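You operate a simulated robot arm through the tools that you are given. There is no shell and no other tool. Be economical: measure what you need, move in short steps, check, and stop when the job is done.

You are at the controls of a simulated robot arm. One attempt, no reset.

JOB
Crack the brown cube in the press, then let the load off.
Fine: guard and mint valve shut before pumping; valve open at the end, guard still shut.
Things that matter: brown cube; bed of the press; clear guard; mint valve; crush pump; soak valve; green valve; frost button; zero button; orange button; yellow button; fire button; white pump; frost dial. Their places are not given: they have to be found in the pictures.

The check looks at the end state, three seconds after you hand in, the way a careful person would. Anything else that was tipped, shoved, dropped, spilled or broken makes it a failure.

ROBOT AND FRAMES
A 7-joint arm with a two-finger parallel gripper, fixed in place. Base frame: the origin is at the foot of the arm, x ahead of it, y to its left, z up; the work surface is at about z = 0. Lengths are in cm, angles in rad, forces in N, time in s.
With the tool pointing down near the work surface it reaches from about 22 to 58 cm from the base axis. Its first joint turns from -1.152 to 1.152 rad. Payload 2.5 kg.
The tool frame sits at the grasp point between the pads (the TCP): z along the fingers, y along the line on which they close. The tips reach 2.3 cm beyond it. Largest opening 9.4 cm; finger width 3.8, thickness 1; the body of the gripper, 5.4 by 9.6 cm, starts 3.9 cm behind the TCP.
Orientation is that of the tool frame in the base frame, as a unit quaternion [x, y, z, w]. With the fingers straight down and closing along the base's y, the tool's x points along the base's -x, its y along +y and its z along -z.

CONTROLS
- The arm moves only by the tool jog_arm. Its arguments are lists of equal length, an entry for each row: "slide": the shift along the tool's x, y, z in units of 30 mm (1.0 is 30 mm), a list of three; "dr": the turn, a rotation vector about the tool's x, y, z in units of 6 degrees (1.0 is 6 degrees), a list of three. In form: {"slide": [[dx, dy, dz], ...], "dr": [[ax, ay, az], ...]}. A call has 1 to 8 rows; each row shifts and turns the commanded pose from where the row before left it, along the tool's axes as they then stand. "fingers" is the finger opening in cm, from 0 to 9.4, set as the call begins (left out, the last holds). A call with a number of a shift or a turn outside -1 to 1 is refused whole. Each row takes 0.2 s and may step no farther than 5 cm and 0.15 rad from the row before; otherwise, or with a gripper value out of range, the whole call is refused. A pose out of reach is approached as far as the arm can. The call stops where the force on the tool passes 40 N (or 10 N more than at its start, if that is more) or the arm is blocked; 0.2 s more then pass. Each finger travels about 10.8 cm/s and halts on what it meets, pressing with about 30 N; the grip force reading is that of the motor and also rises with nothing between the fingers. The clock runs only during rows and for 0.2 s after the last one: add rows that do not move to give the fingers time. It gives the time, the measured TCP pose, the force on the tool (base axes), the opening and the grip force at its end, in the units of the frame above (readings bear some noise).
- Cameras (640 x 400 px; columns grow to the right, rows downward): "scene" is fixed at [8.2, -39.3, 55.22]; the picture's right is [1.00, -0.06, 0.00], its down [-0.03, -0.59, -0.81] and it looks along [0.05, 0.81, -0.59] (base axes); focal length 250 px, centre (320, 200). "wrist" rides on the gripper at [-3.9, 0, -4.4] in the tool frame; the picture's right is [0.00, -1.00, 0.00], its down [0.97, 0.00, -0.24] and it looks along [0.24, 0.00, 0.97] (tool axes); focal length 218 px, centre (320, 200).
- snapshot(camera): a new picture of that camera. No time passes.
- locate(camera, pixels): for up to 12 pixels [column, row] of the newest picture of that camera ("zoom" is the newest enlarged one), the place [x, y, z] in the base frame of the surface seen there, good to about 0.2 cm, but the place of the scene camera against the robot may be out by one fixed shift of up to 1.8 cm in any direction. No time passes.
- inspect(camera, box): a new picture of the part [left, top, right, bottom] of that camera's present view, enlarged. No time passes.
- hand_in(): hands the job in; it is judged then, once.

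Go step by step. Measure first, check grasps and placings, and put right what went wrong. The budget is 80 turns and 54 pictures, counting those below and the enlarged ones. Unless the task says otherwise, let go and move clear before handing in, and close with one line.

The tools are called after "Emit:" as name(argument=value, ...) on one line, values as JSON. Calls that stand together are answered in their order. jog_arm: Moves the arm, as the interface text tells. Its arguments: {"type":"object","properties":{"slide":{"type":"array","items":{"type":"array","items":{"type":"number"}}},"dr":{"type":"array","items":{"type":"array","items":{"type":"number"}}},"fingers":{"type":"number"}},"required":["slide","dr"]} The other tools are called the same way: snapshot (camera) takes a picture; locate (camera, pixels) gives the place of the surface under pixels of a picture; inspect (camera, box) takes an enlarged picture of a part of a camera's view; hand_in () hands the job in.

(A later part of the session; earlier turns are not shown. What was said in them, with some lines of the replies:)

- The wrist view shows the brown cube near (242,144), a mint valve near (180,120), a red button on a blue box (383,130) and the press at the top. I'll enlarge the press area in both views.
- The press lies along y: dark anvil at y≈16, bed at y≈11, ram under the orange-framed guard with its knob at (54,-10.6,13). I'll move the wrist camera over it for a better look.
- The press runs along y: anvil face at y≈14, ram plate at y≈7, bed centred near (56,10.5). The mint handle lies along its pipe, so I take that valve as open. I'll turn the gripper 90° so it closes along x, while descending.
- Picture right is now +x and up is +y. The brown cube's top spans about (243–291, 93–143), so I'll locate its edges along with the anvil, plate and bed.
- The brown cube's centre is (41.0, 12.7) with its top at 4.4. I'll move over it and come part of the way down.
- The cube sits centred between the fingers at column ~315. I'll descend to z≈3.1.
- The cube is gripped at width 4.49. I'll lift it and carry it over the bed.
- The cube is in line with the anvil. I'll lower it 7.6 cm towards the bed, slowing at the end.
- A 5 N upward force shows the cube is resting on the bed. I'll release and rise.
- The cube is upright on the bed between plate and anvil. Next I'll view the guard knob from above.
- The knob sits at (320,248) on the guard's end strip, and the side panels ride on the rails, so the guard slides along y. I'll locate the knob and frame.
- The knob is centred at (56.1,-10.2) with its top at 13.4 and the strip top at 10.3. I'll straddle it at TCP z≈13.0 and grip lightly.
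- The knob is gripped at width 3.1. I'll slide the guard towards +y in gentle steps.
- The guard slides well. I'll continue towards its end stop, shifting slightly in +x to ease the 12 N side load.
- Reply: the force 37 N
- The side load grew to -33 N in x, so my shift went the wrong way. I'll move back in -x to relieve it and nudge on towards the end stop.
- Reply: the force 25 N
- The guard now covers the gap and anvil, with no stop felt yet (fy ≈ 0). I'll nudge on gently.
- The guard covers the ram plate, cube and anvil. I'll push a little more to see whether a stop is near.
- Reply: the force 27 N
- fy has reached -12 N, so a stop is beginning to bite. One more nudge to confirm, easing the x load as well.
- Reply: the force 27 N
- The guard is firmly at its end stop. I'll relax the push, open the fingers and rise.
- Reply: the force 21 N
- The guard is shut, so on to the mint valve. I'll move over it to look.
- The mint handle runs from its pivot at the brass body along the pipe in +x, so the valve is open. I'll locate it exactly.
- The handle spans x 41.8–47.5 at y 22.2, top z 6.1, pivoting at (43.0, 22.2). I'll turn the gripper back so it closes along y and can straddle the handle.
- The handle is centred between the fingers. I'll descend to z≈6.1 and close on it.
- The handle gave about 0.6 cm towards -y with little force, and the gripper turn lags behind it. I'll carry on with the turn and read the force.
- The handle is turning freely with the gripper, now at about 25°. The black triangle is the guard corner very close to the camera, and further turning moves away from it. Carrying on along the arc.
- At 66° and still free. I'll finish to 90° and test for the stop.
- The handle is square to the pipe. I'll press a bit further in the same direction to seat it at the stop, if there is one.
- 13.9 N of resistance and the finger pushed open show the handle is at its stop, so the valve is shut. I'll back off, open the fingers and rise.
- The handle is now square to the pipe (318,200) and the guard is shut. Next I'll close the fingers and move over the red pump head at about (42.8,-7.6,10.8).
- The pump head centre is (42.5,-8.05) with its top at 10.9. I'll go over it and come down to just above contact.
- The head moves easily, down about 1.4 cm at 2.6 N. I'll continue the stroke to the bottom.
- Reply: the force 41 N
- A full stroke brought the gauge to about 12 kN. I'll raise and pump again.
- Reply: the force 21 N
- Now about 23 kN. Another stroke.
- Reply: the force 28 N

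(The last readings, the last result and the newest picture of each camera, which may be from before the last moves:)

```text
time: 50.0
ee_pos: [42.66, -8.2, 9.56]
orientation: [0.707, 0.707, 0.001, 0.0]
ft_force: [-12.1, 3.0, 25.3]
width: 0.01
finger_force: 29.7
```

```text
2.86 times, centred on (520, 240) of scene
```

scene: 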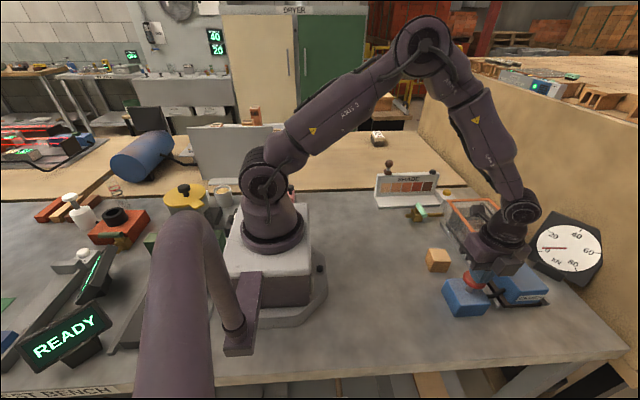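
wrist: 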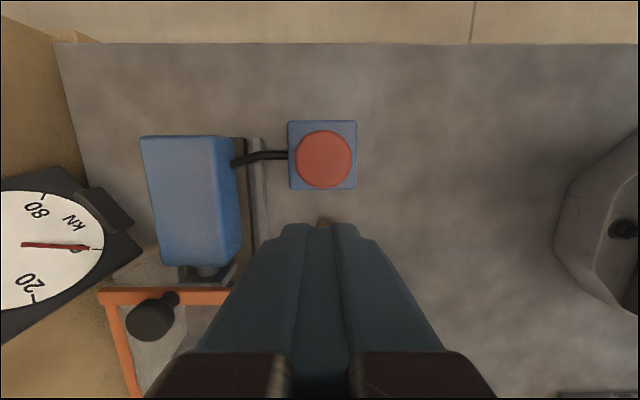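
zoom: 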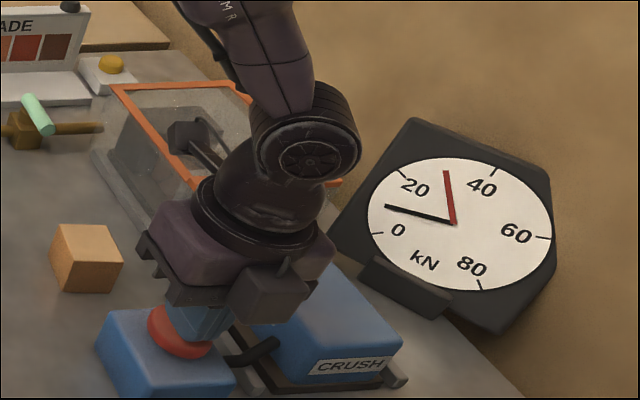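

The red needle holds a peak near 32 kN while a black one has dropped to about 10, which suggests the cube has cracked. I'll raise off the pump, move aside and look.

Emit:
jog_arm(slide=[[0, 0, -0.6], [0, 0, -1], [0, 0, -1], [0, 0, -1], [1, 0, -1], [1, 0, 0], [1, 0, 0], [1, 0, 0]], dr=[[0, 0, 0], [0, 0, 0], [0, 0, 0], [0, 0, 0], [0, 0, 0], [0, 0, 0], [0, 0, 0], [0, 0, 0]])

Emit:
jog_arm(slide=[[1, 0, 0], [1, 0, 0], [1, 0, 0], [1, 0, 0], [1, 0, 0]], dr=[[0, 0, 0], [0, 0, 0], [0, 0, 0], [0, 0, 0], [0, 0, 0]], fingers=4)

Emit:
inspect(camera="scene", box=[420, 170, 620, 310])

Emit:
snapshot(camera="wrist")

```text
time: 51.8
ee_pos: [42.68, 3.92, 23.32]
orientation: [0.708, 0.706, 0.0, 0.0]
ft_force: [0.0, -0.5, 0.4]
width: 0.02
finger_force: 30.0
```

```text
time: 53.0
ee_pos: [42.7, 18.73, 23.11]
orientation: [0.707, 0.707, 0.0, 0.0]
ft_force: [-0.6, 0.6, -0.7]
width: 4.03
finger_force: 0.0
```

```text
2.86 times, centred on (520, 240) of scene
```

zoom: 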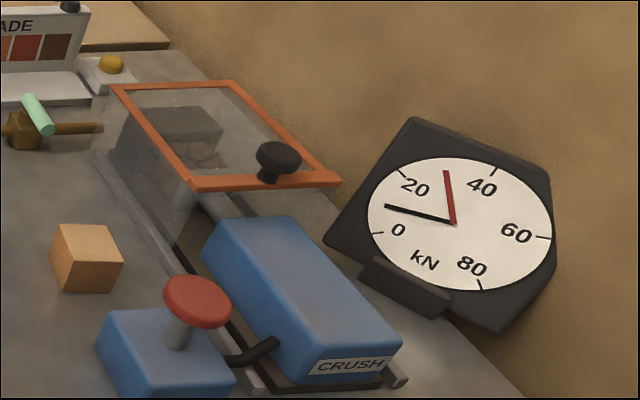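

```text
16 pictures are left
```

wrist: 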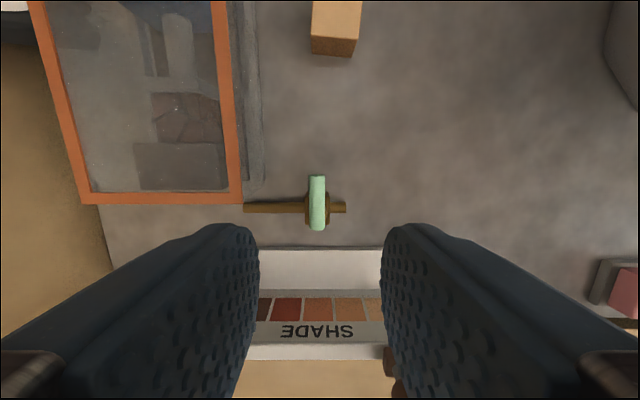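

Emit:
inspect(camera="wrist", box=[60, 40, 260, 200])

Emit:
locate(camera="wrist", pixels=[[317, 180], [317, 200], [317, 222]])

```text
2.50 times, centred on (160, 120) of wrist
```

zoom: 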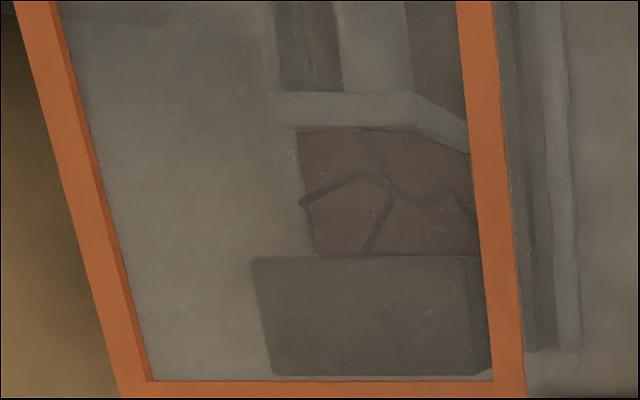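

```text
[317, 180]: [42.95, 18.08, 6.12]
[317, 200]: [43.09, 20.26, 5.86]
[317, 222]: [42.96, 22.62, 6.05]
```

Clear crack lines show across the cube, so pumping is done. The handle lies along y from 17.3 to 23, so I'll go down and straddle it to turn it back.

Emit:
jog_arm(slide=[[0.15, 0.09, 0.6], [0, 0, 1], [0, 0, 1], [0, 0, 1], [0, 0, 0.8], [0, 0, 0.7], [0, 0, 0.5]], dr=[[0, 0, 0], [0, 0, 0], [0, 0, 0], [0, 0, 0], [0, 0, 0], [0, 0, 0], [0, 0, 0]])

Emit:
jog_arm(slide=[[0, 0, 0], [0, 0, 0], [0, 0.1, 0]], dr=[[0, 0, 0], [0, 0, 0], [0, 0, 0]], fingers=2)

```text
time: 54.6
ee_pos: [42.92, 19.09, 6.48]
orientation: [0.707, 0.707, 0.0, 0.0]
ft_force: [-0.3, 0.3, -0.4]
width: 3.98
finger_force: 0.1
```

```text
time: 55.4
ee_pos: [43.22, 19.28, 6.55]
orientation: [0.706, 0.708, 0.0, 0.0]
ft_force: [-0.6, 0.2, 0.5]
width: 2.04
finger_force: 0.5
```

Straddled. I'll turn back along the arc.

Emit:
jog_arm(slide=[[0.005, 0.103, 0], [0.005, 0.103, 0], [0.005, 0.103, 0], [0.005, 0.103, 0], [0.005, 0.103, 0], [0.005, 0.103, 0], [0.005, 0.103, 0], [0.005, 0.103, 0]], dr=[[0, 0, -1], [0, 0, -1], [0, 0, -1], [0, 0, -1], [0, 0, -1], [0, 0, -1], [0, 0, -1], [0, 0, -1]])

Emit:
jog_arm(slide=[[0.005, 0.103, 0], [0.005, 0.103, 0], [0.005, 0.103, 0], [0.005, 0.103, 0], [0.005, 0.103, 0], [0.005, 0.103, 0]], dr=[[0, 0, -1], [0, 0, -1], [0, 0, -1], [0, 0, -1], [0, 0, -1], [0, 0, -1]])

```text
time: 57.2
ee_pos: [45.37, 20.24, 6.4]
orientation: [0.357, 0.934, 0.0, 0.0]
ft_force: [0.9, -1.0, -0.4]
width: 1.99
finger_force: 0.1
```

```text
time: 58.6
ee_pos: [46.19, 21.92, 6.4]
orientation: [0.052, 0.999, 0.0, 0.0]
ft_force: [0.3, -0.1, 0.9]
width: 1.99
finger_force: 0.1
```

Emit:
jog_arm(slide=[[0, 0.1, 0], [0, 0.08, 0], [0, 0.05, 0], [0, 0, 0]], dr=[[0, 0, -1], [0, 0, 0], [0, 0, 0], [0, 0, 0]])

Emit:
inspect(camera="scene", box=[370, 160, 610, 310])

```text
time: 59.6
ee_pos: [46.31, 22.33, 6.48]
orientation: [0.001, 1.0, -0.001, 0.0]
ft_force: [-1.6, -3.6, 0.5]
width: 2.15
finger_force: 1.5
```

```text
2.67 times, centred on (490, 235) of scene
```

zoom: 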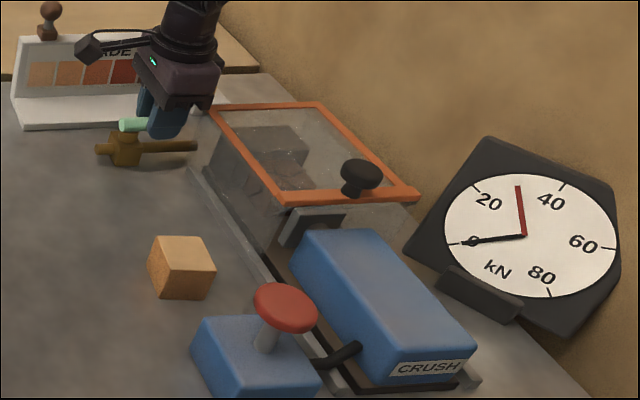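

The black needle is back at 0 kN and the handle lies along the pipe. I'll back off, open the fingers and rise clear.

Emit:
jog_arm(slide=[[0, -0.05, 0], [0, 0, 0]], dr=[[0, 0, 0], [0, 0, 0]])

Emit:
jog_arm(slide=[[0, 0, 0], [0, 0, 0], [0, 0, -0.5], [0, 0, -1], [0, 0, -1], [0, 0, -1], [0, 0, -1], [0, 0, -1]], dr=[[0, 0, 0], [0, 0, 0], [0, 0, 0], [0, 0, 0], [0, 0, 0], [0, 0, 0], [0, 0, 0], [0, 0, 0]], fingers=4)

Emit:
snapshot(camera="scene")

Emit:
snapshot(camera="wrist")

```text
time: 60.2
ee_pos: [46.26, 22.33, 6.54]
orientation: [0.0, 1.0, 0.0, 0.0]
ft_force: [-0.2, -0.2, 0.3]
width: 2.01
finger_force: 0.1
```

```text
time: 62.0
ee_pos: [45.99, 22.27, 23.09]
orientation: [0.0, 1.0, 0.0, 0.0]
ft_force: [0.7, 1.0, -0.5]
width: 4.02
finger_force: 0.0
```

```text
13 pictures are left
```

scene: 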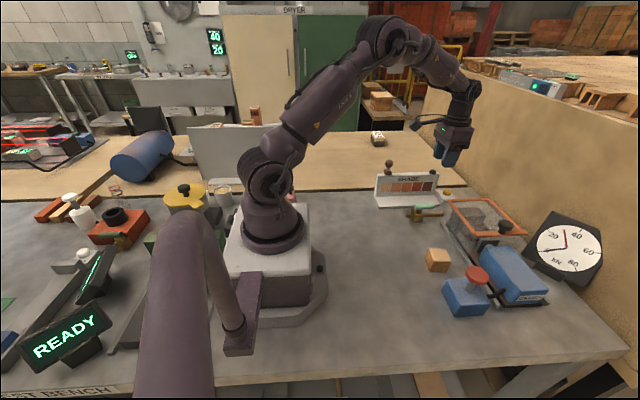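

```text
12 pictures are left
```

wrist: 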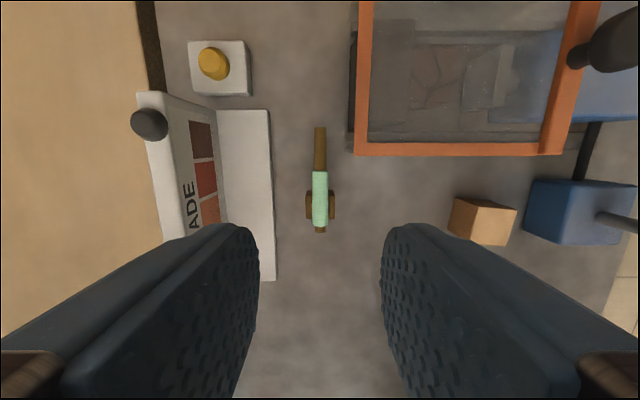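

The handle lies along its pipe (320,200), the guard is shut over the cracked cube (430,80), the load needle reads 0, and nothing else has moved. Handing in.

Emit:
hand_in()

```text
The job is handed in.
```

The brown cube is cracked in the press at a peak of about 32 kN. The load is off, with the needle at 0, the mint valve open and the guard still shut.
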